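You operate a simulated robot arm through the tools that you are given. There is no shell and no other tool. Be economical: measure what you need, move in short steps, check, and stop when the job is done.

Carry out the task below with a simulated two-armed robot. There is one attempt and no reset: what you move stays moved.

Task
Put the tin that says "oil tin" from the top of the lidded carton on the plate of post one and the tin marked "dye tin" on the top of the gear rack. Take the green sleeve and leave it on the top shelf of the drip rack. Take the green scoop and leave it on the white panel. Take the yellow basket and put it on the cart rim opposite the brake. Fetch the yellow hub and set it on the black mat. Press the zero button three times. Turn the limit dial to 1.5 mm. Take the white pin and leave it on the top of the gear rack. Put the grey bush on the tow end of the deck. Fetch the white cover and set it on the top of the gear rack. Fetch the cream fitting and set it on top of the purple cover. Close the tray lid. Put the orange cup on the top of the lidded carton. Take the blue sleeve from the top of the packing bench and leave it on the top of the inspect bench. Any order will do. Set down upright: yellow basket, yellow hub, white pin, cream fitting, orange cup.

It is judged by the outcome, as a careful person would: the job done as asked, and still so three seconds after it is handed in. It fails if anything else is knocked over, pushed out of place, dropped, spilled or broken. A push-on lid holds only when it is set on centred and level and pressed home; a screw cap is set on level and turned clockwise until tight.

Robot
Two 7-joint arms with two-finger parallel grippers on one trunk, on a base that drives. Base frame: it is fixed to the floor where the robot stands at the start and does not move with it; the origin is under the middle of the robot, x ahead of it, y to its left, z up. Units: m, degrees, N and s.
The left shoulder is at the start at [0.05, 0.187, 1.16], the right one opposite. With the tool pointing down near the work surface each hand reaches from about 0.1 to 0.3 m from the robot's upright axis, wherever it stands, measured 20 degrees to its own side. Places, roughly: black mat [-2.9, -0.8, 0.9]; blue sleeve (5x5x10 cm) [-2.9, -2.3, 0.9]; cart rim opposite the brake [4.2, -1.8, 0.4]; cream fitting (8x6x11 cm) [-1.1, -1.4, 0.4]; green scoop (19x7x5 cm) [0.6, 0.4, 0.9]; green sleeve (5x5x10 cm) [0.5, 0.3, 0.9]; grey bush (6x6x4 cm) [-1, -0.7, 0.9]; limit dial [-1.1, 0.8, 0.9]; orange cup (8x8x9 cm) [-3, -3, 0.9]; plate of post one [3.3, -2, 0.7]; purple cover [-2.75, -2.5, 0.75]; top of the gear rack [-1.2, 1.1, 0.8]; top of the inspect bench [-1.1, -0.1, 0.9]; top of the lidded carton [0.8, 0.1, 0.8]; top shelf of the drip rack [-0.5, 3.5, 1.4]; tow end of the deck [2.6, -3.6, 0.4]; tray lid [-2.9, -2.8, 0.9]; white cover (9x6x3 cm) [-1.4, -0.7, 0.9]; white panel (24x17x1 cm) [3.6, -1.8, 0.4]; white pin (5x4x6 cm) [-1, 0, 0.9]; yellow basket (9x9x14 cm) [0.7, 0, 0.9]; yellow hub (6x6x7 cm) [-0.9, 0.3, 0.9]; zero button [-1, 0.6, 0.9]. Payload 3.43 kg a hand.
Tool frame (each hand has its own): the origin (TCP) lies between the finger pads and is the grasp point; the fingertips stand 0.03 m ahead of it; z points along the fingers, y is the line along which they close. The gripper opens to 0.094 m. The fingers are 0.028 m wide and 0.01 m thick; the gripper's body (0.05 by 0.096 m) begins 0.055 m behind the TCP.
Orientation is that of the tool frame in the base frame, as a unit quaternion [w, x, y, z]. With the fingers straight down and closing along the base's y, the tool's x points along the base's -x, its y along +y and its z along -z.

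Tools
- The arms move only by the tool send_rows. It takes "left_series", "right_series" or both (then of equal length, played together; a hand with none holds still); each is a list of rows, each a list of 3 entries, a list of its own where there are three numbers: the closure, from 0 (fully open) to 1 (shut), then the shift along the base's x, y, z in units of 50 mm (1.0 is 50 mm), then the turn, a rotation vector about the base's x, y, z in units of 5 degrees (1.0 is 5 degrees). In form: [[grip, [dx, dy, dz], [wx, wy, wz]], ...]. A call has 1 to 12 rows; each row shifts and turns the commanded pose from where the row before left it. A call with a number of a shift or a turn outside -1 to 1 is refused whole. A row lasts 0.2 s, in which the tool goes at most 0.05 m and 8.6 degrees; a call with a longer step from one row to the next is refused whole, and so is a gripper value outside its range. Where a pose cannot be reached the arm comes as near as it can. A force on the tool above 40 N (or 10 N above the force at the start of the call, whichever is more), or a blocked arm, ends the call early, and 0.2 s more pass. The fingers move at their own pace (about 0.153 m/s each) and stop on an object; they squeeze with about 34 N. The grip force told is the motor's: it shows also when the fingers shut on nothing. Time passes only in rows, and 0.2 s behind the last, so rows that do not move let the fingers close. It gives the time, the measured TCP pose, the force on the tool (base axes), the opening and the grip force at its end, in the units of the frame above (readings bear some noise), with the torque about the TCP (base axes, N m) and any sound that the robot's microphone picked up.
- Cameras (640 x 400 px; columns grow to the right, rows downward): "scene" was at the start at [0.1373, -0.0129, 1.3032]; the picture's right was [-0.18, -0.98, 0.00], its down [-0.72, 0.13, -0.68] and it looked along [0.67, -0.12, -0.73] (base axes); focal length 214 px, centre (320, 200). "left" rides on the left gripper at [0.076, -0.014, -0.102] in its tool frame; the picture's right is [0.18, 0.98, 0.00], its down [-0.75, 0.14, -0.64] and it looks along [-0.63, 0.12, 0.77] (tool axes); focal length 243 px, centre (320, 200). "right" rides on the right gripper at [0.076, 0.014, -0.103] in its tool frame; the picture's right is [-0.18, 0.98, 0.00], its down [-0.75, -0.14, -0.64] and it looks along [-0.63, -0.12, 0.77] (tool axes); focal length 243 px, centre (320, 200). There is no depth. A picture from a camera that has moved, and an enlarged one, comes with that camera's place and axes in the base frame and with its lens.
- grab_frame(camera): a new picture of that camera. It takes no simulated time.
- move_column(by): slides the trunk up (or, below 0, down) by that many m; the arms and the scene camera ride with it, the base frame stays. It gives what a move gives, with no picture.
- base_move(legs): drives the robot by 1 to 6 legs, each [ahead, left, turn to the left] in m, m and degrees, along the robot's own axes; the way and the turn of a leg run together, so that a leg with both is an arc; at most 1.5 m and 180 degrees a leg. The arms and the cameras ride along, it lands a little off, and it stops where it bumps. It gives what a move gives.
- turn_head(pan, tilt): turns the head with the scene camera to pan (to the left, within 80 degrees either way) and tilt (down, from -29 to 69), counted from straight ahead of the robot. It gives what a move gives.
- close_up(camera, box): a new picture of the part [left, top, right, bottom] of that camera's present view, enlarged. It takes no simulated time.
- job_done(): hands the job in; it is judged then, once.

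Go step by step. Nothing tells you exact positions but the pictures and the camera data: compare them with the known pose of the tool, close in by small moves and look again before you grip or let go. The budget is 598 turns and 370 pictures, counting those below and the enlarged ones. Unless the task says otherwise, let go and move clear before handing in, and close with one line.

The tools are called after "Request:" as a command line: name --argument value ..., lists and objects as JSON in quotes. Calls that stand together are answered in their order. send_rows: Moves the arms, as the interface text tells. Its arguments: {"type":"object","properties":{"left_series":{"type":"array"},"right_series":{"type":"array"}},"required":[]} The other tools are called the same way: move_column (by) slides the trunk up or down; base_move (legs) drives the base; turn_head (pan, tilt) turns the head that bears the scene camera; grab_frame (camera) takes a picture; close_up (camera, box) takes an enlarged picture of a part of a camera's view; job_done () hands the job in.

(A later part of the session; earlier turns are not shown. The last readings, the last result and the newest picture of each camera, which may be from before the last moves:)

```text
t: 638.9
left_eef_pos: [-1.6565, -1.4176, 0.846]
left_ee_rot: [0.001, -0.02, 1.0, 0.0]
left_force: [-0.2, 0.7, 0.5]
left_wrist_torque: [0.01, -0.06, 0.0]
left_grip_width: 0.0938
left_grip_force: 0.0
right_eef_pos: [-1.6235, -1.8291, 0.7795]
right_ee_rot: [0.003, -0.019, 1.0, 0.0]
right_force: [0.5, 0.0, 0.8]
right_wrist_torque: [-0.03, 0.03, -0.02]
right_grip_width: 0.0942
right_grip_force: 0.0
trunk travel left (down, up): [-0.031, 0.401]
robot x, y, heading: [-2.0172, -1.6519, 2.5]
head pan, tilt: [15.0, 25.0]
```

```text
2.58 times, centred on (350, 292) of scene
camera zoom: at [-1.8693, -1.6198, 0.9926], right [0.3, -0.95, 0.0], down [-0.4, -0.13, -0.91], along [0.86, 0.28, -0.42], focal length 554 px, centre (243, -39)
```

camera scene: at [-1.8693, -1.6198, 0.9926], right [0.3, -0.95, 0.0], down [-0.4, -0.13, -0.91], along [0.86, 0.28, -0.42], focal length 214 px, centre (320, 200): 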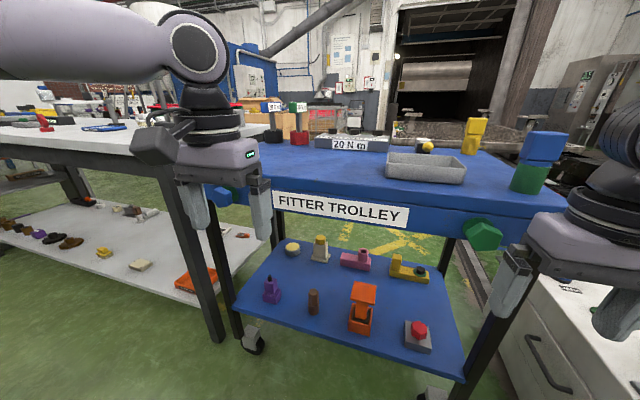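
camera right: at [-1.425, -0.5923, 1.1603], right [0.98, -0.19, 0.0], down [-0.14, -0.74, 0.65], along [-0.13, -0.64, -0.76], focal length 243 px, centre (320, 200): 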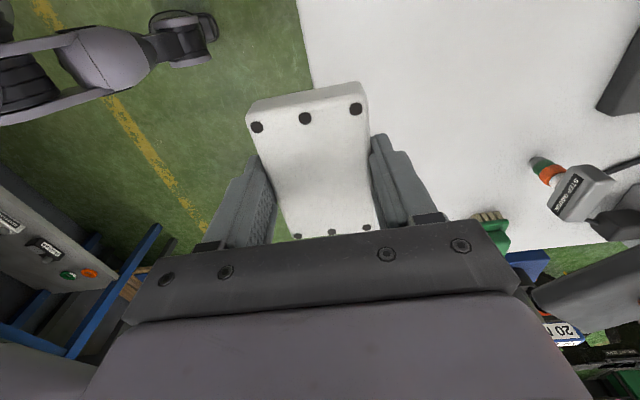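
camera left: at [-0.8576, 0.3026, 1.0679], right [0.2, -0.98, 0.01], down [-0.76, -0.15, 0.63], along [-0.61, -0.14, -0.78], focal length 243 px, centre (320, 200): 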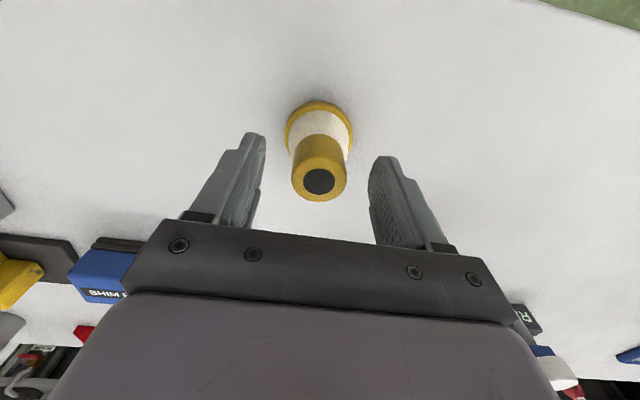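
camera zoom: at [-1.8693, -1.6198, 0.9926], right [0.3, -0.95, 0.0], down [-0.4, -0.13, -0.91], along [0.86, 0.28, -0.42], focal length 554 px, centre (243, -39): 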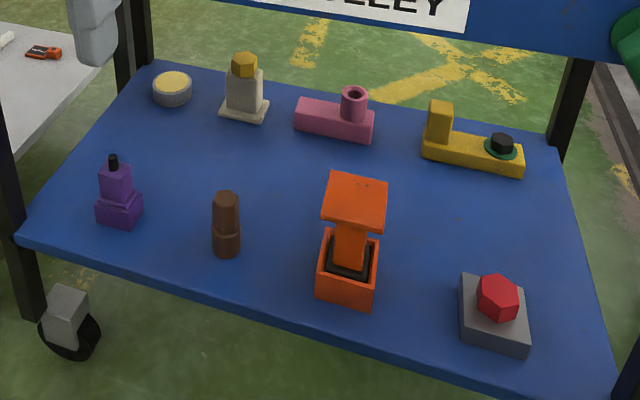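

The fitting is nearer the trolley's east edge, with other pieces in front from this side. I look for a route around the south to the east side.

Request:
move_column --by 0.4

Request:
turn_head --pan -30 --tilt 25

Request:
grab_frame --camera "scene"

```text
t: 642.8
left_eef_pos: [-1.6552, -1.417, 1.2453]
left_ee_rot: [0.0, -0.02, 1.0, 0.0]
left_force: [-0.6, -0.2, 0.7]
left_wrist_torque: [-0.02, -0.02, -0.02]
left_grip_width: 0.094
left_grip_force: 0.0
right_eef_pos: [-1.6236, -1.8293, 1.1796]
right_ee_rot: [0.003, -0.019, 1.0, 0.001]
right_force: [0.1, -0.3, -1.4]
right_wrist_torque: [0.0, -0.01, 0.02]
right_grip_width: 0.0941
right_grip_force: 0.1
trunk travel left (down, up): [-0.431, 0.001]
robot x, y, heading: [-2.0168, -1.6477, 2.5]
head pan, tilt: [15.0, 25.0]
```

```text
t: 643.9
left_eef_pos: [-1.6541, -1.4182, 1.2451]
left_ee_rot: [0.001, -0.02, 1.0, -0.001]
left_force: [0.4, 0.0, -0.3]
left_wrist_torque: [-0.02, 0.0, 0.0]
left_grip_width: 0.094
left_grip_force: 0.0
right_eef_pos: [-1.622, -1.8296, 1.1804]
right_ee_rot: [0.004, -0.02, 1.0, 0.0]
right_force: [-0.2, 0.5, -0.2]
right_wrist_torque: [-0.03, 0.05, 0.0]
right_grip_width: 0.094
right_grip_force: 0.0
trunk travel left (down, up): [-0.431, 0.001]
robot x, y, heading: [-2.0123, -1.6513, 2.6]
head pan, tilt: [-30.0, 25.0]
```

```text
164 pictures are left
camera scene: at [-1.8752, -1.69, 1.3926], right [-0.46, -0.89, 0.0], down [-0.38, 0.19, -0.91], along [0.81, -0.42, -0.42], focal length 214 px, centre (320, 200)
```

scene: 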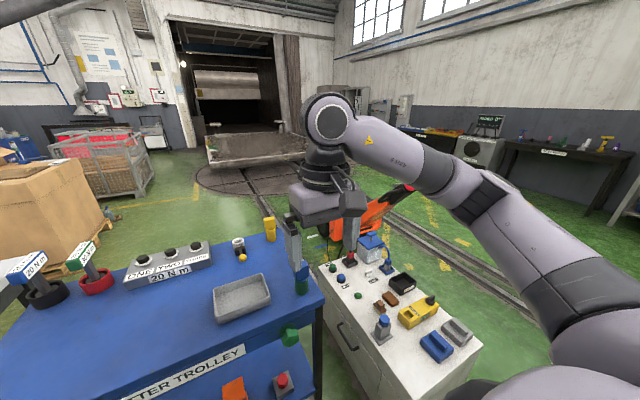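

The tug bars the south route, so the east side is only reachable around the gear rack. I'll do the west side first: packing bench (tray lid, blue sleeve, orange cup).

Request:
base_move --legs '[[-0.12, 0, 0], [0, 0, -92], [0.7, 0, 0], [0, 0, -90]]'

Request:
turn_head --pan 0 --tilt 35

Request:
grab_frame --camera "scene"

```text
t: 656.3
left_eef_pos: [-2.5005, -2.5765, 1.2453]
left_ee_rot: [-0.001, 1.0, 0.005, 0.0]
left_force: [0.2, -0.6, 0.3]
left_wrist_torque: [0.0, 0.0, 0.01]
left_grip_width: 0.0939
left_grip_force: 0.1
right_eef_pos: [-2.5206, -2.1643, 1.1804]
right_ee_rot: [0.0, 1.0, 0.004, -0.003]
right_force: [0.0, -0.3, -0.2]
right_wrist_torque: [0.05, -0.01, -0.01]
right_grip_width: 0.094
right_grip_force: 0.0
trunk travel left (down, up): [-0.431, 0.001]
robot x, y, heading: [-2.1302, -2.352, -179.3]
head pan, tilt: [-30.0, 25.0]
```

```text
t: 657.2
left_eef_pos: [-2.5001, -2.5767, 1.2444]
left_ee_rot: [0.0, 1.0, 0.004, -0.001]
left_force: [0.5, -0.1, 0.1]
left_wrist_torque: [0.02, 0.02, 0.0]
left_grip_width: 0.0937
left_grip_force: 0.0
right_eef_pos: [-2.5194, -2.1642, 1.1792]
right_ee_rot: [0.0, 1.0, 0.004, -0.003]
right_force: [0.5, 0.4, 0.4]
right_wrist_torque: [-0.04, 0.0, -0.02]
right_grip_width: 0.094
right_grip_force: 0.1
trunk travel left (down, up): [-0.431, 0.001]
robot x, y, heading: [-2.1347, -2.3544, -178.8]
head pan, tilt: [0.0, 35.0]
```

```text
163 pictures are left
camera scene: at [-2.2781, -2.3543, 1.3768], right [-0.02, 1.0, 0.0], down [0.57, 0.01, -0.82], along [-0.82, -0.01, -0.57], focal length 214 px, centre (320, 200)
```

scene: 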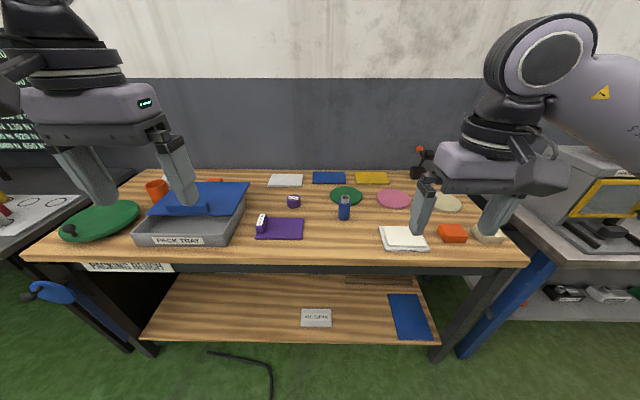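

Request:
close_up --camera "scene" --box '[40, 150, 280, 270]'

Request:
close_up --camera "scene" --box '[240, 160, 400, 260]'

```text
2.67 times, centred on (160, 210) of scene
camera zoom: at [-2.2781, -2.3543, 1.3768], right [-0.02, 1.0, 0.0], down [0.57, 0.01, -0.82], along [-0.82, -0.01, -0.57], focal length 572 px, centre (747, 173)
```

zoom: 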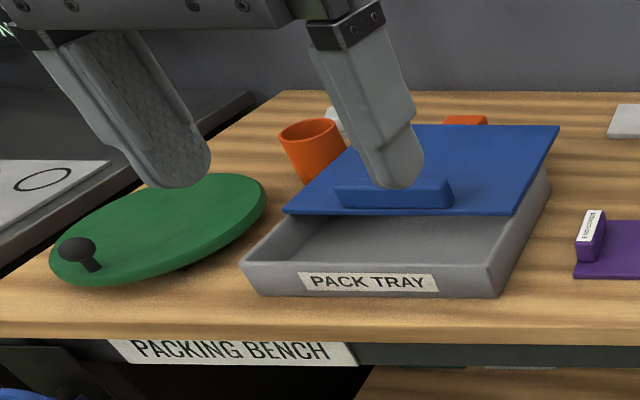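

```text
4.00 times, centred on (320, 210) of scene
camera zoom: at [-2.2781, -2.3543, 1.3768], right [-0.02, 1.0, 0.0], down [0.57, 0.01, -0.82], along [-0.82, -0.01, -0.57], focal length 858 px, centre (320, 160)
```

zoom: 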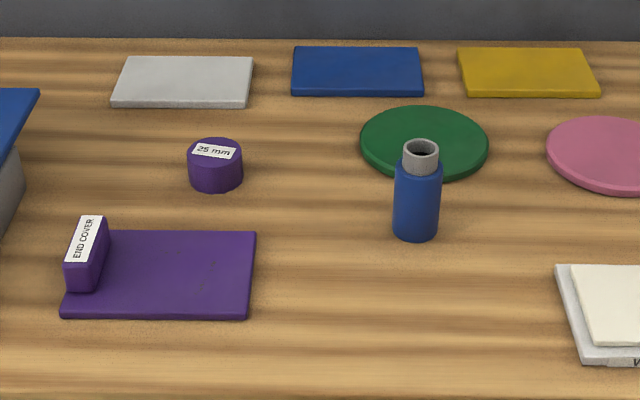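

I see the pack tray with its blue lid slightly open (hinged at the back), the blue sleeve, the purple end cover and the orange cup. I drive in to press the lid closed with the left hand.

Request:
move_column --by -0.12

Request:
base_move --legs '[[0.15, 0.2, -1]]'

Request:
turn_head --pan 25 --tilt 50

Request:
grab_frame --camera "scene"

Request:
grab_frame --camera "left"

```text
t: 658.7
left_eef_pos: [-2.4985, -2.5762, 1.125]
left_ee_rot: [0.0, 1.0, 0.004, 0.0]
left_force: [0.6, 0.8, -0.1]
left_wrist_torque: [-0.03, 0.0, -0.02]
left_grip_width: 0.0943
left_grip_force: 0.1
right_eef_pos: [-2.5199, -2.1641, 1.0605]
right_ee_rot: [0.0, 1.0, 0.004, -0.003]
right_force: [0.3, 0.2, -0.2]
right_wrist_torque: [0.03, -0.02, 0.0]
right_grip_width: 0.0937
right_grip_force: 0.0
trunk travel left (down, up): [-0.311, 0.121]
robot x, y, heading: [-2.1328, -2.3551, -179.0]
head pan, tilt: [0.0, 35.0]
```

```text
t: 660.5
left_eef_pos: [-2.6481, -2.7702, 1.1257]
left_ee_rot: [0.0, 1.0, -0.005, -0.001]
left_force: [-0.9, 0.0, 0.7]
left_wrist_torque: [0.01, -0.02, -0.02]
left_grip_width: 0.0941
left_grip_force: 0.1
right_eef_pos: [-2.6614, -2.357, 1.0607]
right_ee_rot: [0.0, 1.0, -0.005, -0.003]
right_force: [0.2, -0.1, 1.0]
right_wrist_torque: [-0.01, 0.02, 0.03]
right_grip_width: 0.0941
right_grip_force: 0.1
trunk travel left (down, up): [-0.311, 0.121]
robot x, y, heading: [-2.2822, -2.5549, 180.1]
head pan, tilt: [0.0, 35.0]
```

```text
t: 661.4
left_eef_pos: [-2.6484, -2.7709, 1.1261]
left_ee_rot: [0.0, 1.0, -0.005, 0.0]
left_force: [-0.6, -0.1, 0.3]
left_wrist_torque: [0.02, 0.02, 0.02]
left_grip_width: 0.0942
left_grip_force: 0.2
right_eef_pos: [-2.6621, -2.3573, 1.0599]
right_ee_rot: [0.001, 1.0, -0.005, -0.003]
right_force: [-0.5, 1.2, 1.2]
right_wrist_torque: [-0.01, 0.01, 0.0]
right_grip_width: 0.094
right_grip_force: 0.2
trunk travel left (down, up): [-0.311, 0.121]
robot x, y, heading: [-2.2778, -2.5556, 180.1]
head pan, tilt: [25.0, 50.0]
```

```text
160 pictures are left
camera scene: at [-2.4054, -2.584, 1.2351], right [-0.42, 0.91, 0.0], down [0.69, 0.32, -0.64], along [-0.58, -0.27, -0.77], focal length 214 px, centre (320, 200)
```

scene: 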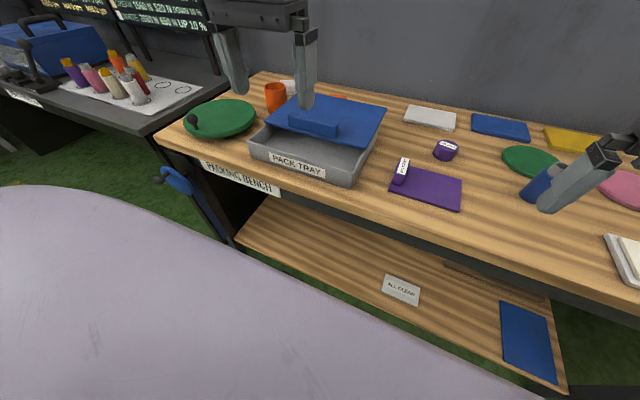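

```text
159 pictures are left
camera left: at [-2.5723, -2.7575, 1.2284], right [0.18, -0.98, 0.0], down [-0.75, -0.14, 0.64], along [-0.63, -0.11, -0.77], focal length 243 px, centre (320, 200)
```

left: 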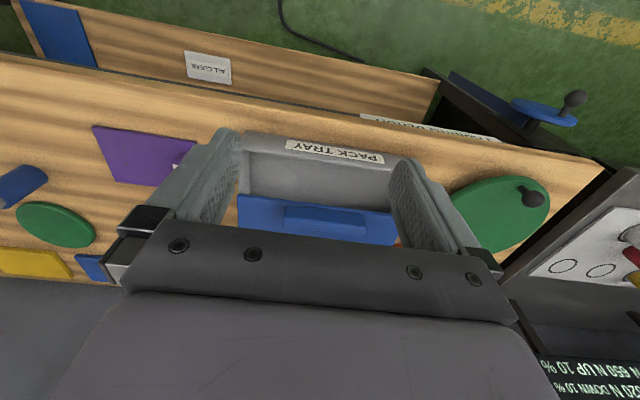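

The lid is a sliding one: its front edge sits ~13 cm behind the tray's front. I'll hook closed fingers behind its handle (-2.885,-2.82,0.90) and pull it toward me.

Request:
base_move --legs '[[0.06, 0, 0]]'

Request:
send_rows --left_series '[[1, [-0.8, -0.15, 0], [0, 0, 0]], [1, [-0.8, -0.15, 0], [0, 0, 0]], [1, [-0.8, -0.15, 0], [0, 0, 0]], [1, [-0.8, -0.15, 0], [0, 0, 0]], [1, [-0.8, -0.15, 0], [0, 0, 0]], [1, [-0.5, -0.1, -0.5], [0, 0, 0]], [1, [0, 0, -0.9], [0, 0, 0]], [1, [0, 0, -0.8], [0, 0, 0]], [1, [0, 0, 0], [0, 0, 0]]]'

Request:
grab_frame --camera "left"

Request:
close_up --camera "scene" --box '[180, 40, 420, 190]'

```text
t: 662.4
left_eef_pos: [-2.7105, -2.7702, 1.1247]
left_ee_rot: [-0.001, 1.0, -0.004, -0.001]
left_force: [0.2, 0.5, -0.7]
left_wrist_torque: [-0.01, -0.01, 0.0]
left_grip_width: 0.094
left_grip_force: 0.0
right_eef_pos: [-2.7219, -2.3564, 1.0594]
right_ee_rot: [-0.001, 1.0, -0.004, -0.003]
right_force: [-0.5, -0.2, -0.4]
right_wrist_torque: [0.05, -0.05, -0.01]
right_grip_width: 0.0941
right_grip_force: 0.0
trunk travel left (down, up): [-0.311, 0.121]
robot x, y, heading: [-2.3354, -2.552, 179.9]
head pan, tilt: [25.0, 50.0]
```

```text
t: 664.4
left_eef_pos: [-2.8813, -2.8352, 1.0007]
left_ee_rot: [-0.001, 1.0, -0.004, -0.001]
left_force: [-0.8, -0.6, -0.3]
left_wrist_torque: [-0.04, 0.01, 0.01]
left_grip_width: 0.0
left_grip_force: 32.8
left hand out of reach, approached as far as the arm can: row 4, 5, 6
right_eef_pos: [-2.7223, -2.357, 1.0602]
right_ee_rot: [0.0, 1.0, -0.005, -0.003]
right_force: [0.2, 0.0, -0.3]
right_wrist_torque: [-0.01, -0.01, 0.02]
right_grip_width: 0.0937
right_grip_force: 0.1
trunk travel left (down, up): [-0.311, 0.121]
robot x, y, heading: [-2.3395, -2.5535, 179.9]
head pan, tilt: [25.0, 50.0]
```

```text
158 pictures are left
camera left: at [-2.8043, -2.8236, 1.1035], right [0.18, -0.98, 0.0], down [-0.75, -0.14, 0.64], along [-0.63, -0.11, -0.77], focal length 243 px, centre (320, 200)
```

left: 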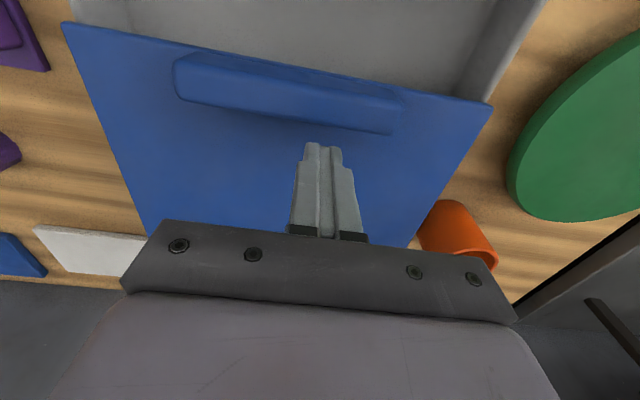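

```text
2.67 times, centred on (300, 115) of scene
camera zoom: at [-2.4654, -2.5839, 1.2351], right [-0.42, 0.91, 0.0], down [0.69, 0.32, -0.64], along [-0.58, -0.27, -0.77], focal length 572 px, centre (373, 427)
```

zoom: 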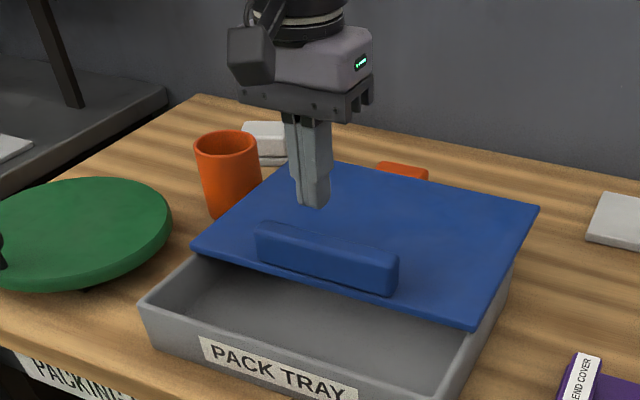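

The hand can't quite get behind the handle. Better: yaw the left hand 90° and grip the handle bar itself.

Request:
send_rows --left_series '[[0, [0.2, 0, 0.3], [0, 0, 1]], [0, [0.2, 0, 0.3], [0, 0, 1]], [0, [0, 0, 0], [0, 0, 1]], [0, [0, 0, 0], [0, 0, 1]], [0, [0, 0, 0], [0, 0, 1]], [0, [0, 0, 0], [0, 0, 1]], [0, [0, 0, 0], [0, 0, 1]], [0, [0, 0, 0], [0, 0, 1]], [0, [0, 0, 0], [0, 0, 1]], [0, [0, 0, 0], [0, 0, 1]], [0, [0, 0, 0], [0, 0, 1]], [0, [0, 0, 0], [0, 0, 1]]]'

Request:
send_rows --left_series '[[0, [0, 0, 0], [0, 0, 1]], [0, [0, 0, 0], [0, 0, 1]], [0, [0, 0, 0], [0, 0, 1]], [0, [0, 0, 0], [0, 0, 1]], [0, [0, 0, 0], [0, 0, 1]], [0, [0, 0, 0], [0, 0, 1]], [0.3, [-0.1, 0.3, 0], [0, 0, 0]], [0.3, [0, 0, 0], [0, 0, 0]]]'

Request:
grab_frame --camera "left"

Request:
close_up --camera "scene" --box '[180, 40, 420, 190]'

```text
t: 667.0
left_eef_pos: [-2.8617, -2.8368, 1.0308]
left_ee_rot: [0.0, 0.868, 0.497, -0.001]
left_force: [0.6, 0.4, -0.2]
left_wrist_torque: [0.01, 0.01, 0.0]
left_grip_width: 0.0939
left_grip_force: 0.1
right_eef_pos: [-2.7221, -2.358, 1.06]
right_ee_rot: [-0.001, 1.0, -0.005, -0.003]
right_force: [-0.5, -1.0, 0.2]
right_wrist_torque: [-0.02, 0.04, -0.01]
right_grip_width: 0.0941
right_grip_force: 0.1
trunk travel left (down, up): [-0.311, 0.121]
robot x, y, heading: [-2.3369, -2.5525, 179.9]
head pan, tilt: [25.0, 50.0]
```

```text
t: 668.8
left_eef_pos: [-2.8684, -2.8203, 1.0304]
left_ee_rot: [0.0, 0.709, 0.705, -0.001]
left_force: [-0.5, -0.7, 0.1]
left_wrist_torque: [-0.01, -0.02, 0.0]
left_grip_width: 0.066
left_grip_force: 0.1
right_eef_pos: [-2.7216, -2.3566, 1.0603]
right_ee_rot: [-0.001, 1.0, -0.005, -0.002]
right_force: [0.0, -0.3, -0.3]
right_wrist_torque: [0.01, 0.04, 0.02]
right_grip_width: 0.0938
right_grip_force: 0.1
trunk travel left (down, up): [-0.311, 0.121]
robot x, y, heading: [-2.3378, -2.552, 180.1]
head pan, tilt: [25.0, 50.0]
```

```text
156 pictures are left
camera left: at [-2.8814, -2.7452, 1.1336], right [0.98, 0.18, 0.0], down [0.14, -0.75, 0.64], along [0.11, -0.63, -0.77], focal length 243 px, centre (320, 200)
```

left: 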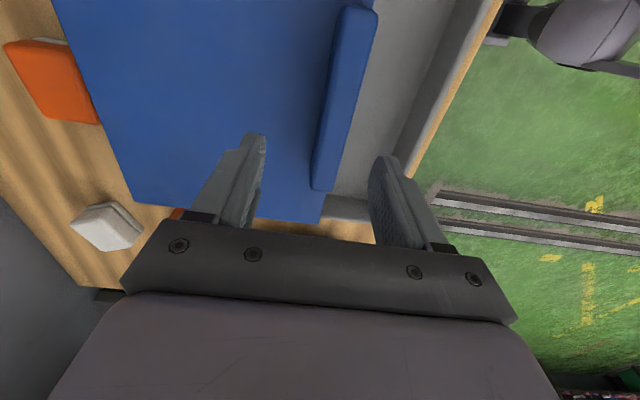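

```text
2.67 times, centred on (300, 115) of scene
camera zoom: at [-2.4654, -2.584, 1.2351], right [-0.42, 0.91, 0.0], down [0.69, 0.32, -0.64], along [-0.58, -0.27, -0.77], focal length 572 px, centre (373, 427)
```

zoom: 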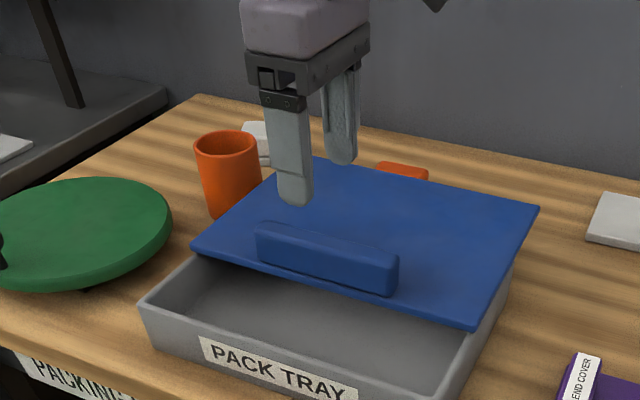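

Request:
send_rows --left_series '[[0.3, [0.3, -0.1, -0.7], [0, 0, 0]], [0.3, [0, 0, -0.9], [0, 0, 0]], [0.3, [0, 0, 0], [0, 0, 0]]]'

Request:
grab_frame --camera "left"

Request:
close_up --camera "scene" --box '[220, 60, 380, 160]'

```text
t: 669.6
left_eef_pos: [-2.853, -2.8254, 0.9511]
left_ee_rot: [-0.001, 0.71, 0.704, -0.002]
left_force: [1.2, 0.9, -0.6]
left_wrist_torque: [-0.02, 0.02, 0.0]
left_grip_width: 0.0657
left_grip_force: 0.0
right_eef_pos: [-2.7213, -2.3579, 1.0604]
right_ee_rot: [0.0, 1.0, -0.005, -0.002]
right_force: [-0.2, 0.8, -0.1]
right_wrist_torque: [-0.02, -0.03, -0.01]
right_grip_width: 0.094
right_grip_force: 0.0
trunk travel left (down, up): [-0.311, 0.121]
robot x, y, heading: [-2.3344, -2.5513, 180.0]
head pan, tilt: [25.0, 50.0]
```

```text
154 pictures are left
camera left: at [-2.8653, -2.7501, 1.0551], right [0.98, 0.18, 0.0], down [0.14, -0.75, 0.64], along [0.11, -0.63, -0.77], focal length 243 px, centre (320, 200)
```

left: 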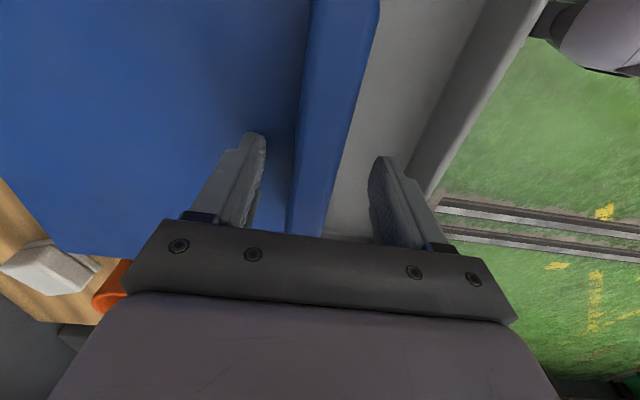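

```text
4.00 times, centred on (300, 110) of scene
camera zoom: at [-2.4654, -2.5839, 1.2351], right [-0.42, 0.91, 0.0], down [0.69, 0.32, -0.64], along [-0.58, -0.27, -0.77], focal length 858 px, centre (400, 560)
```

zoom: 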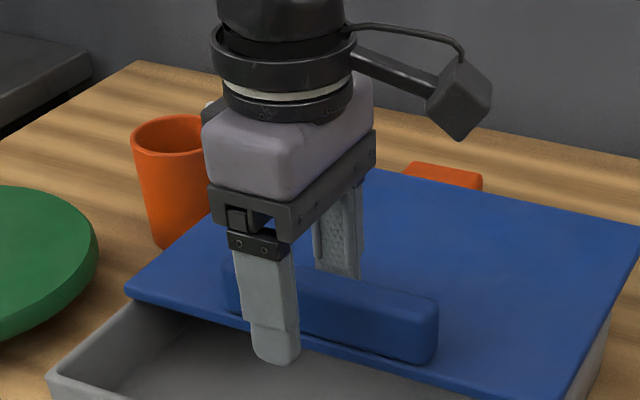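

Request:
send_rows --left_series '[[0.3, [0, 0.5, 0], [0, 0, 0]], [0.3, [0, 0, -0.3], [0, 0, 0]], [0.3, [0, 0, -0.15], [0, 0, 0]], [0.3, [0, 0, 0], [0, 0, 0]]]'

Request:
close_up --camera "scene" --box '[220, 60, 380, 160]'

```text
t: 670.3
left_eef_pos: [-2.8576, -2.8008, 0.9478]
left_ee_rot: [-0.013, 0.709, 0.705, -0.011]
left_force: [0.5, -0.9, 15.7]
left_wrist_torque: [-0.11, 0.46, -0.12]
left_grip_width: 0.0654
left_grip_force: 0.0
right_eef_pos: [-2.7221, -2.3567, 1.0589]
right_ee_rot: [0.001, 1.0, -0.004, -0.003]
right_force: [0.1, -0.3, 0.1]
right_wrist_torque: [0.0, -0.05, 0.02]
right_grip_width: 0.094
right_grip_force: 0.0
trunk travel left (down, up): [-0.311, 0.121]
robot x, y, heading: [-2.3403, -2.5516, 180.1]
head pan, tilt: [25.0, 50.0]
stopped in row 3 (left hand): the force on the tool passed its limit (the readings are from after the stop); the commanded pose is now the measured one
```

```text
4.00 times, centred on (300, 110) of scene
camera zoom: at [-2.4653, -2.5838, 1.2352], right [-0.42, 0.91, 0.0], down [0.69, 0.32, -0.64], along [-0.58, -0.27, -0.77], focal length 858 px, centre (400, 560)
```

zoom: 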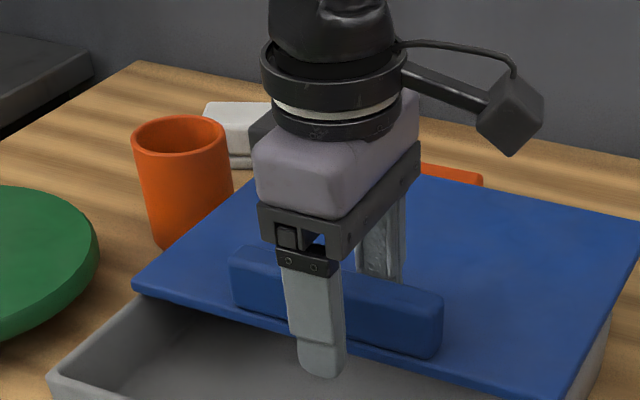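

The far fingertip touches the lid. Close on the handle.

Request:
send_rows --left_series '[[0.3, [0, 0, 0.1], [0, 0, 0]], [1, [0, 0, 0], [0, 0, 0]], [1, [0, 0, 0], [0, 0, 0]], [1, [0, 0, 0], [0, 0, 0]]]'

Request:
close_up --camera "scene" --box '[180, 60, 420, 210]'

```text
t: 671.3
left_eef_pos: [-2.8548, -2.8001, 0.9484]
left_ee_rot: [-0.008, 0.71, 0.705, -0.007]
left_force: [1.3, 1.9, -1.2]
left_wrist_torque: [-0.28, -0.32, 0.59]
left_grip_width: 0.0284
left_grip_force: 45.4
right_eef_pos: [-2.7212, -2.3563, 1.0603]
right_ee_rot: [0.0, 1.0, -0.004, -0.003]
right_force: [1.1, 0.4, 1.1]
right_wrist_torque: [0.01, 0.0, -0.03]
right_grip_width: 0.0938
right_grip_force: 0.1
trunk travel left (down, up): [-0.311, 0.121]
robot x, y, heading: [-2.3402, -2.5525, 180.0]
head pan, tilt: [25.0, 50.0]
```

```text
2.67 times, centred on (300, 135) of scene
camera zoom: at [-2.4654, -2.5839, 1.235], right [-0.42, 0.91, 0.0], down [0.69, 0.32, -0.64], along [-0.58, -0.27, -0.77], focal length 572 px, centre (373, 373)
```

zoom: 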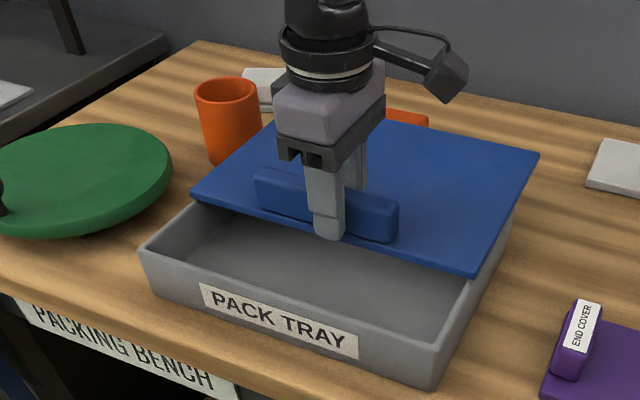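

Handle gripped. Pull toward me 5 cm and check.

Request:
send_rows --left_series '[[1, [0.25, 0, 0], [0, 0, 0]], [1, [0.25, 0, 0], [0, 0, 0]], [1, [0.25, 0, 0], [0, 0, 0]], [1, [0.25, 0, 0], [0, 0, 0]], [1, [0, 0, 0], [0, 0, 0]]]'

Request:
close_up --camera "scene" --box '[180, 60, 420, 210]'

```text
t: 672.5
left_eef_pos: [-2.8072, -2.8001, 0.9487]
left_ee_rot: [-0.008, 0.71, 0.704, -0.007]
left_force: [0.0, 8.5, -7.5]
left_wrist_torque: [-0.37, -0.16, 0.47]
left_grip_width: 0.0283
left_grip_force: 45.3
right_eef_pos: [-2.7228, -2.357, 1.0603]
right_ee_rot: [0.001, 1.0, -0.004, -0.003]
right_force: [-0.1, 0.2, 0.3]
right_wrist_torque: [0.0, 0.02, 0.0]
right_grip_width: 0.094
right_grip_force: 0.0
trunk travel left (down, up): [-0.311, 0.121]
robot x, y, heading: [-2.338, -2.5532, 180.2]
head pan, tilt: [25.0, 50.0]
```

```text
2.67 times, centred on (300, 135) of scene
camera zoom: at [-2.466, -2.5835, 1.235], right [-0.42, 0.91, 0.0], down [0.69, 0.32, -0.64], along [-0.58, -0.27, -0.77], focal length 572 px, centre (373, 373)
```

zoom: 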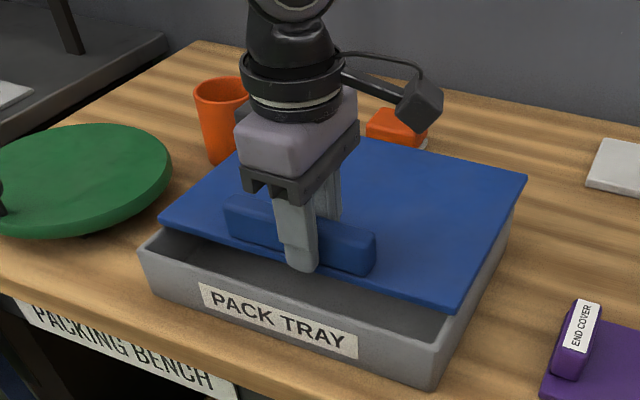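

It slides and the tray stays put. Continue.

Request:
send_rows --left_series '[[1, [0.25, 0, 0], [0, 0, 0]], [1, [0.25, 0, 0], [0, 0, 0]], [1, [0.25, 0, 0], [0, 0, 0]], [1, [0.25, 0, 0], [0, 0, 0]], [1, [0.2, 0, 0], [0, 0, 0]], [1, [0.2, 0, 0], [0, 0, 0]], [1, [0.2, 0, 0], [0, 0, 0]], [1, [0, 0, 0], [0, 0, 0]]]'

Request:
close_up --camera "scene" --box '[180, 60, 420, 210]'

```text
t: 673.5
left_eef_pos: [-2.7676, -2.8016, 0.9479]
left_ee_rot: [-0.019, 0.709, 0.705, -0.015]
left_force: [-19.1, 5.4, -17.4]
left_wrist_torque: [-0.23, -0.27, 0.22]
left_grip_width: 0.0282
left_grip_force: 44.5
right_eef_pos: [-2.7232, -2.356, 1.0583]
right_ee_rot: [0.0, 1.0, -0.005, -0.001]
right_force: [-0.1, 0.1, -1.1]
right_wrist_torque: [0.0, 0.02, 0.02]
right_grip_width: 0.0941
right_grip_force: 0.0
trunk travel left (down, up): [-0.311, 0.121]
robot x, y, heading: [-2.3379, -2.5561, 179.6]
head pan, tilt: [25.0, 50.0]
stopped in row 5 (left hand): the force on the tool passed its limit (the readings are from after the stop); the commanded pose is now the measured one
```

```text
2.67 times, centred on (300, 135) of scene
camera zoom: at [-2.4693, -2.5837, 1.2343], right [-0.42, 0.91, 0.0], down [0.7, 0.32, -0.64], along [-0.58, -0.27, -0.77], focal length 572 px, centre (373, 373)
```

zoom: 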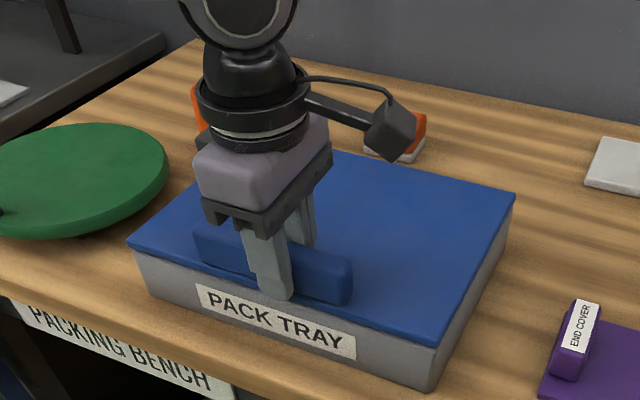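

The lid hit its stop and covers the tray fully. Release the handle, rise, and look at the orange cup.

Request:
send_rows --left_series '[[0.5, [-0.04, 0, 0], [0, 0, 0]], [0.3, [0, 0, 0], [0, 0, 0]], [0.3, [0, 0, 0.6], [0, 0, 0]], [0.2, [0, 0, 0.9], [0, 0, 0]], [0, [0.4, 0, 0.8], [0, 0, -1]], [0, [0.5, 0, 0.3], [0, 0, -1]], [0, [0, 0, 0], [0, 0, -1]], [0, [0, 0, 0], [0, 0, -1]], [0, [0, 0, 0], [0, 0, -1]], [0, [0, 0, 0], [0, 0, -1]], [0, [0, 0, 0], [0, 0, -1]], [0, [0, 0, 0], [0, 0, -1]]]'

Request:
send_rows --left_series '[[0, [0, 0, 0], [0, 0, -1]], [0, [0, 0, 0], [0, 0, -1]], [0, [0, 0, 0], [0, 0, -1]], [0, [0, 0, 0], [0, 0, -1]], [0, [0, 0, 0], [0, 0, -1]], [0, [0, 0, 0], [0, 0, -1]], [0, [0, 0, 0], [0, 0, -1]], [0, [0, 0, 0], [0, 0, -1]], [0, [0, 0, 0], [0, 0, -1]], [0, [0, 0, 0], [0, 0, -1]]]'

Request:
grab_frame --camera "scene"

```text
t: 676.1
left_eef_pos: [-2.723, -2.8001, 1.0814]
left_ee_rot: [-0.023, 0.908, 0.419, -0.008]
left_force: [0.4, 0.9, -0.2]
left_wrist_torque: [0.01, 0.0, 0.03]
left_grip_width: 0.094
left_grip_force: 0.0
right_eef_pos: [-2.7215, -2.3566, 1.0609]
right_ee_rot: [-0.001, 1.0, -0.006, -0.002]
right_force: [-0.1, -0.4, -0.7]
right_wrist_torque: [0.0, 0.02, -0.04]
right_grip_width: 0.094
right_grip_force: 0.0
trunk travel left (down, up): [-0.311, 0.121]
robot x, y, heading: [-2.3392, -2.5549, 179.9]
head pan, tilt: [25.0, 50.0]
```

```text
t: 678.3
left_eef_pos: [-2.7217, -2.8, 1.0826]
left_ee_rot: [-0.024, 1.0, -0.004, 0.002]
left_force: [-0.2, -0.1, -0.2]
left_wrist_torque: [0.01, 0.0, 0.0]
left_grip_width: 0.094
left_grip_force: 0.0
right_eef_pos: [-2.722, -2.3567, 1.0594]
right_ee_rot: [-0.001, 1.0, -0.005, -0.003]
right_force: [0.0, -1.1, 0.6]
right_wrist_torque: [-0.01, -0.01, -0.02]
right_grip_width: 0.0941
right_grip_force: 0.0
trunk travel left (down, up): [-0.311, 0.121]
robot x, y, heading: [-2.3347, -2.5526, 180.3]
head pan, tilt: [25.0, 50.0]
```

```text
148 pictures are left
camera scene: at [-2.466, -2.5839, 1.2351], right [-0.42, 0.91, 0.0], down [0.69, 0.32, -0.64], along [-0.58, -0.27, -0.77], focal length 214 px, centre (320, 200)
```

scene: 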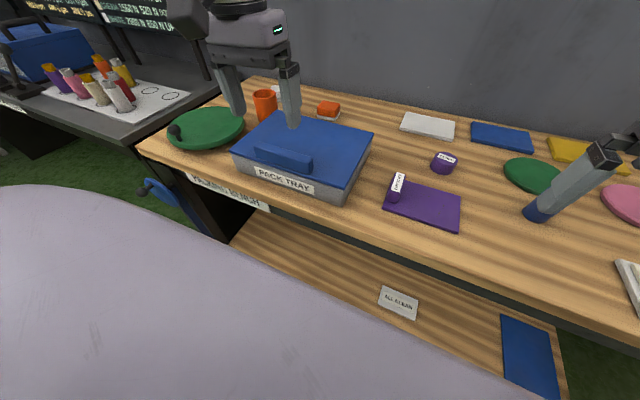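

The lid is closed. For the cup I shift left 0.18 and look with the left hand tilted 50° toward it.

Request:
base_move --legs '[[0, 0.18, 0]]'

Request:
send_rows --left_series '[[0, [0, 0, 0.2], [0, 1, 0]], [0, [0, 0, 0.2], [0, 1, 0]], [0, [0, 0, 0.2], [0, 1, 0]], [0, [0, 0, 0], [0, 1, 0]], [0, [0, 0, 0], [0, 1, 0]], [0, [0, 0, 0], [0, 1, 0]], [0, [0, 0, 0], [0, 1, 0]], [0, [0, 0, 0], [0, 1, 0]], [0, [0, 0, 0], [0, 1, 0]], [0, [0, 0, 0], [0, 1, 0]], [0, [0, 0, 0], [0, 0, 0]]]'

Request:
turn_head --pan 25 --tilt 40

Request:
grab_frame --camera "scene"

Request:
grab_frame --camera "left"

```text
t: 679.8
left_eef_pos: [-2.7222, -2.9818, 1.0811]
left_ee_rot: [-0.024, 1.0, -0.002, 0.002]
left_force: [-0.8, 0.1, 0.0]
left_wrist_torque: [0.01, -0.01, 0.04]
left_grip_width: 0.094
left_grip_force: 0.1
right_eef_pos: [-2.7225, -2.5377, 1.0595]
right_ee_rot: [0.0, 1.0, -0.004, -0.002]
right_force: [-0.3, 0.0, 0.4]
right_wrist_torque: [0.02, -0.03, -0.01]
right_grip_width: 0.094
right_grip_force: 0.1
trunk travel left (down, up): [-0.311, 0.121]
robot x, y, heading: [-2.3346, -2.7364, 179.9]
head pan, tilt: [25.0, 50.0]
```

```text
t: 682.2
left_eef_pos: [-2.7231, -2.9806, 1.1119]
left_ee_rot: [-0.021, 0.907, -0.013, -0.421]
left_force: [1.1, 0.6, 0.1]
left_wrist_torque: [0.01, 0.03, 0.02]
left_grip_width: 0.094
left_grip_force: 0.1
right_eef_pos: [-2.7214, -2.5367, 1.0602]
right_ee_rot: [0.0, 1.0, -0.005, -0.003]
right_force: [-0.2, -0.2, 0.8]
right_wrist_torque: [-0.01, 0.02, 0.0]
right_grip_width: 0.094
right_grip_force: 0.1
trunk travel left (down, up): [-0.311, 0.121]
robot x, y, heading: [-2.3386, -2.7327, 180.2]
head pan, tilt: [25.0, 50.0]
```

```text
t: 683.0
left_eef_pos: [-2.7215, -2.9807, 1.1113]
left_ee_rot: [-0.021, 0.907, -0.013, -0.421]
left_force: [0.5, 0.7, -0.3]
left_wrist_torque: [0.02, -0.02, 0.02]
left_grip_width: 0.094
left_grip_force: 0.0
right_eef_pos: [-2.7239, -2.5371, 1.0591]
right_ee_rot: [-0.001, 1.0, -0.005, -0.002]
right_force: [-0.8, 0.2, -0.2]
right_wrist_torque: [-0.01, 0.01, 0.0]
right_grip_width: 0.0937
right_grip_force: 0.1
trunk travel left (down, up): [-0.311, 0.121]
robot x, y, heading: [-2.3401, -2.7339, 180.0]
head pan, tilt: [25.0, 40.0]
```

```text
147 pictures are left
camera scene: at [-2.4734, -2.7679, 1.2492], right [-0.42, 0.91, 0.0], down [0.58, 0.27, -0.77], along [-0.69, -0.32, -0.64], focal length 214 px, centre (320, 200)
```

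scene: 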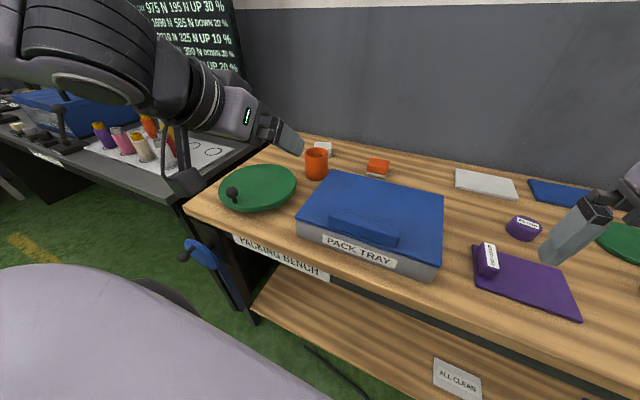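

```text
146 pictures are left
camera left: at [-2.5934, -2.9732, 1.121], right [0.08, -0.98, -0.17], down [0.0, -0.17, 0.99], along [-1.0, -0.08, -0.02], focal length 243 px, centre (320, 200)
```

left: 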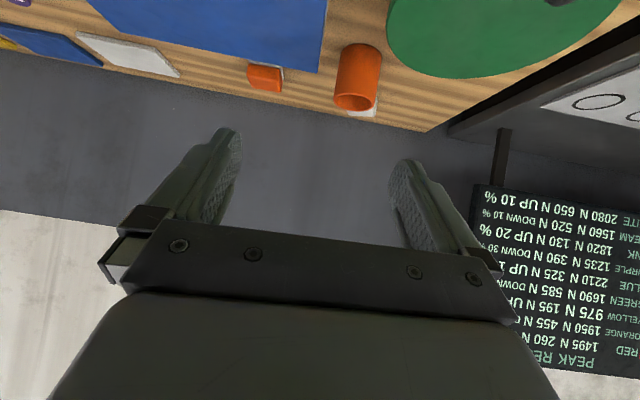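

Cup centre is at about (-3.032,-3.038), top z≈0.925, just beside the tray. I level a small roll and go to a pre-grasp point.

Request:
send_rows --left_series '[[0, [-0.7, -0.2, -0.4], [-0.55, 0, 0]], [0, [-0.7, -0.2, -0.4], [0, 0, 0]], [0, [-0.7, -0.2, -0.4], [0, 0, 0]], [0, [-0.7, -0.2, -0.4], [0, 0, 0]], [0, [-0.7, -0.2, -0.4], [0, 0, 0]], [0, [-0.7, -0.2, -0.5], [0, 0, 0]], [0, [0, 0, 0], [0, 0, 0]]]'

Request:
grab_frame --camera "left"

Request:
close_up --camera "scene" --box '[220, 90, 420, 240]'

```text
t: 684.6
left_eef_pos: [-2.9312, -3.0417, 0.9851]
left_ee_rot: [0.001, 0.907, -0.023, -0.42]
left_force: [0.6, -0.2, 0.8]
left_wrist_torque: [0.02, 0.02, -0.01]
left_grip_width: 0.0941
left_grip_force: 0.0
right_eef_pos: [-2.7229, -2.5383, 1.0598]
right_ee_rot: [0.0, 1.0, -0.005, -0.003]
right_force: [-0.8, 0.1, 0.2]
right_wrist_torque: [-0.04, -0.02, -0.02]
right_grip_width: 0.094
right_grip_force: 0.1
trunk travel left (down, up): [-0.311, 0.121]
robot x, y, heading: [-2.3394, -2.7329, 180.0]
head pan, tilt: [25.0, 40.0]
```

```text
145 pictures are left
camera left: at [-2.8026, -3.0341, 0.9941], right [0.08, -0.99, -0.12], down [0.0, -0.12, 0.99], along [-1.0, -0.08, -0.01], focal length 243 px, centre (320, 200)
```

left: 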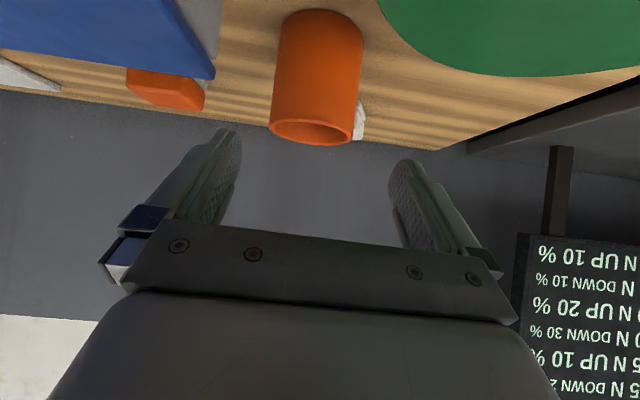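

```text
2.67 times, centred on (320, 165) of scene
camera zoom: at [-2.4733, -2.7678, 1.2493], right [-0.42, 0.91, 0.0], down [0.58, 0.27, -0.77], along [-0.69, -0.32, -0.64], focal length 572 px, centre (320, 293)
```

zoom: 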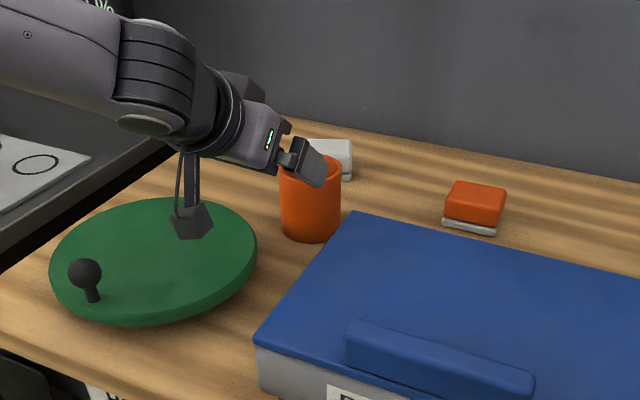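

I reduce the tilt to 40° so the wrist camera clears the green disc, then advance to the cup.

Request:
send_rows --left_series '[[0, [0, 0.05, 0.2], [0, -1, 0]], [0, [0, 0.05, 0.2], [0, -1, 0]], [0, [-0.7, 0, -0.3], [0, 0, 0]], [0, [-0.7, 0, -0.4], [0, 0, 0]], [0, [-0.5, 0, -0.5], [0, 0, 0]], [0, [0, 0, 0], [0, 0, 0]]]'

Request:
grab_frame --camera "left"

Request:
close_up --camera "scene" --box '[220, 90, 420, 240]'

```text
t: 686.0
left_eef_pos: [-3.0118, -3.0433, 0.9508]
left_ee_rot: [-0.001, 0.94, -0.023, -0.341]
left_force: [0.6, 0.2, -0.1]
left_wrist_torque: [-0.03, -0.01, 0.01]
left_grip_width: 0.0941
left_grip_force: 0.0
left hand out of reach, approached as far as the arm can: row 5
right_eef_pos: [-2.7233, -2.5367, 1.0611]
right_ee_rot: [0.0, 1.0, -0.005, -0.002]
right_force: [0.7, 0.1, 0.0]
right_wrist_torque: [0.0, 0.0, 0.0]
right_grip_width: 0.0937
right_grip_force: 0.2
trunk travel left (down, up): [-0.311, 0.121]
robot x, y, heading: [-2.3403, -2.734, 180.1]
head pan, tilt: [25.0, 40.0]
```

```text
143 pictures are left
camera left: at [-2.8863, -3.0342, 0.982], right [0.1, -0.99, -0.1], down [-0.18, -0.12, 0.98], along [-0.98, -0.08, -0.19], focal length 243 px, centre (320, 200)
```

left: 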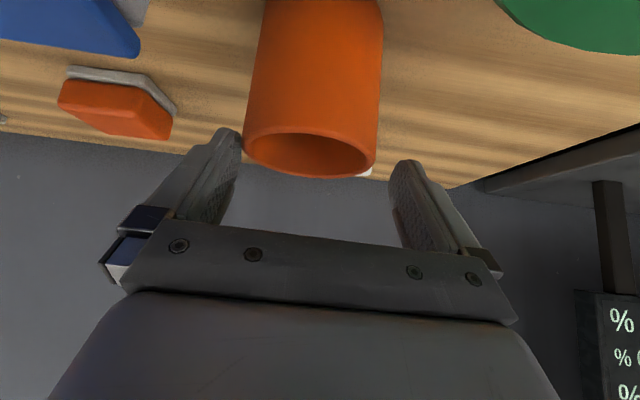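

```text
2.67 times, centred on (320, 165) of scene
camera zoom: at [-2.4736, -2.7679, 1.2492], right [-0.42, 0.91, 0.0], down [0.58, 0.27, -0.77], along [-0.69, -0.32, -0.64], focal length 572 px, centre (320, 293)
```

zoom: 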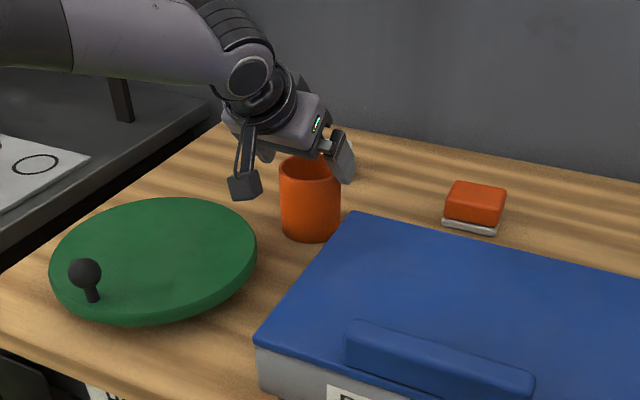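

Request:
send_rows --left_series '[[0, [0, 0.16, 0], [0, 0, 0]], [0, [-0.2, 0, -0.3], [0, 0, 0]], [0, [-0.2, 0, -0.35], [0, 0, 0]], [0, [0, 0, 0], [0, 0, 0]]]'

Request:
grab_frame --camera "left"

Request:
close_up --camera "scene" --box '[260, 100, 380, 190]'

```text
t: 687.0
left_eef_pos: [-3.0032, -3.0415, 0.9302]
left_ee_rot: [0.0, 0.94, -0.023, -0.341]
left_force: [0.1, 0.1, -1.0]
left_wrist_torque: [0.01, 0.01, -0.04]
left_grip_width: 0.0939
left_grip_force: 0.0
left hand out of reach, approached as far as the arm can: row 1, 2, 3
right_eef_pos: [-2.7234, -2.5372, 1.0603]
right_ee_rot: [0.0, 1.0, -0.004, -0.003]
right_force: [-0.6, 1.1, -0.8]
right_wrist_torque: [-0.04, -0.02, 0.0]
right_grip_width: 0.0939
right_grip_force: 0.1
trunk travel left (down, up): [-0.311, 0.121]
robot x, y, heading: [-2.34, -2.7314, 180.1]
head pan, tilt: [25.0, 40.0]
```

```text
141 pictures are left
camera left: at [-2.8782, -3.0346, 0.9612], right [0.1, -0.99, -0.1], down [-0.17, -0.12, 0.98], along [-0.98, -0.08, -0.18], focal length 243 px, centre (320, 200)
```

left: 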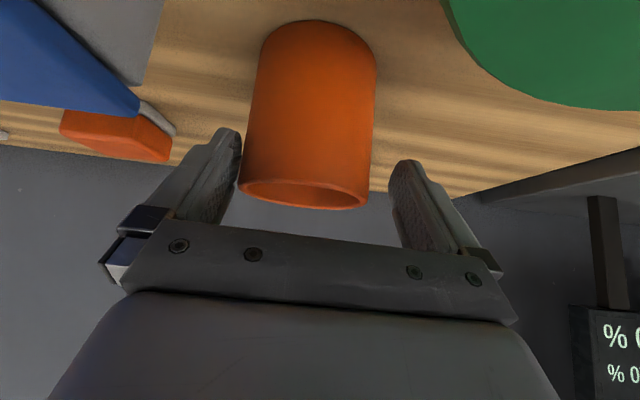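

```text
4.44 times, centred on (320, 145) of scene
camera zoom: at [-2.4734, -2.7679, 1.2493], right [-0.42, 0.91, 0.0], down [0.58, 0.27, -0.77], along [-0.69, -0.32, -0.64], focal length 953 px, centre (320, 444)
```

zoom: 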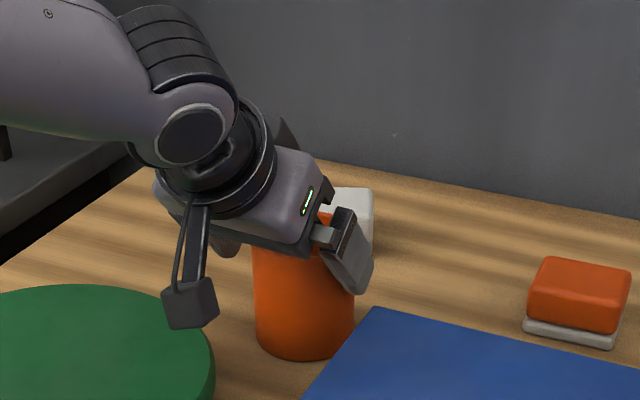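

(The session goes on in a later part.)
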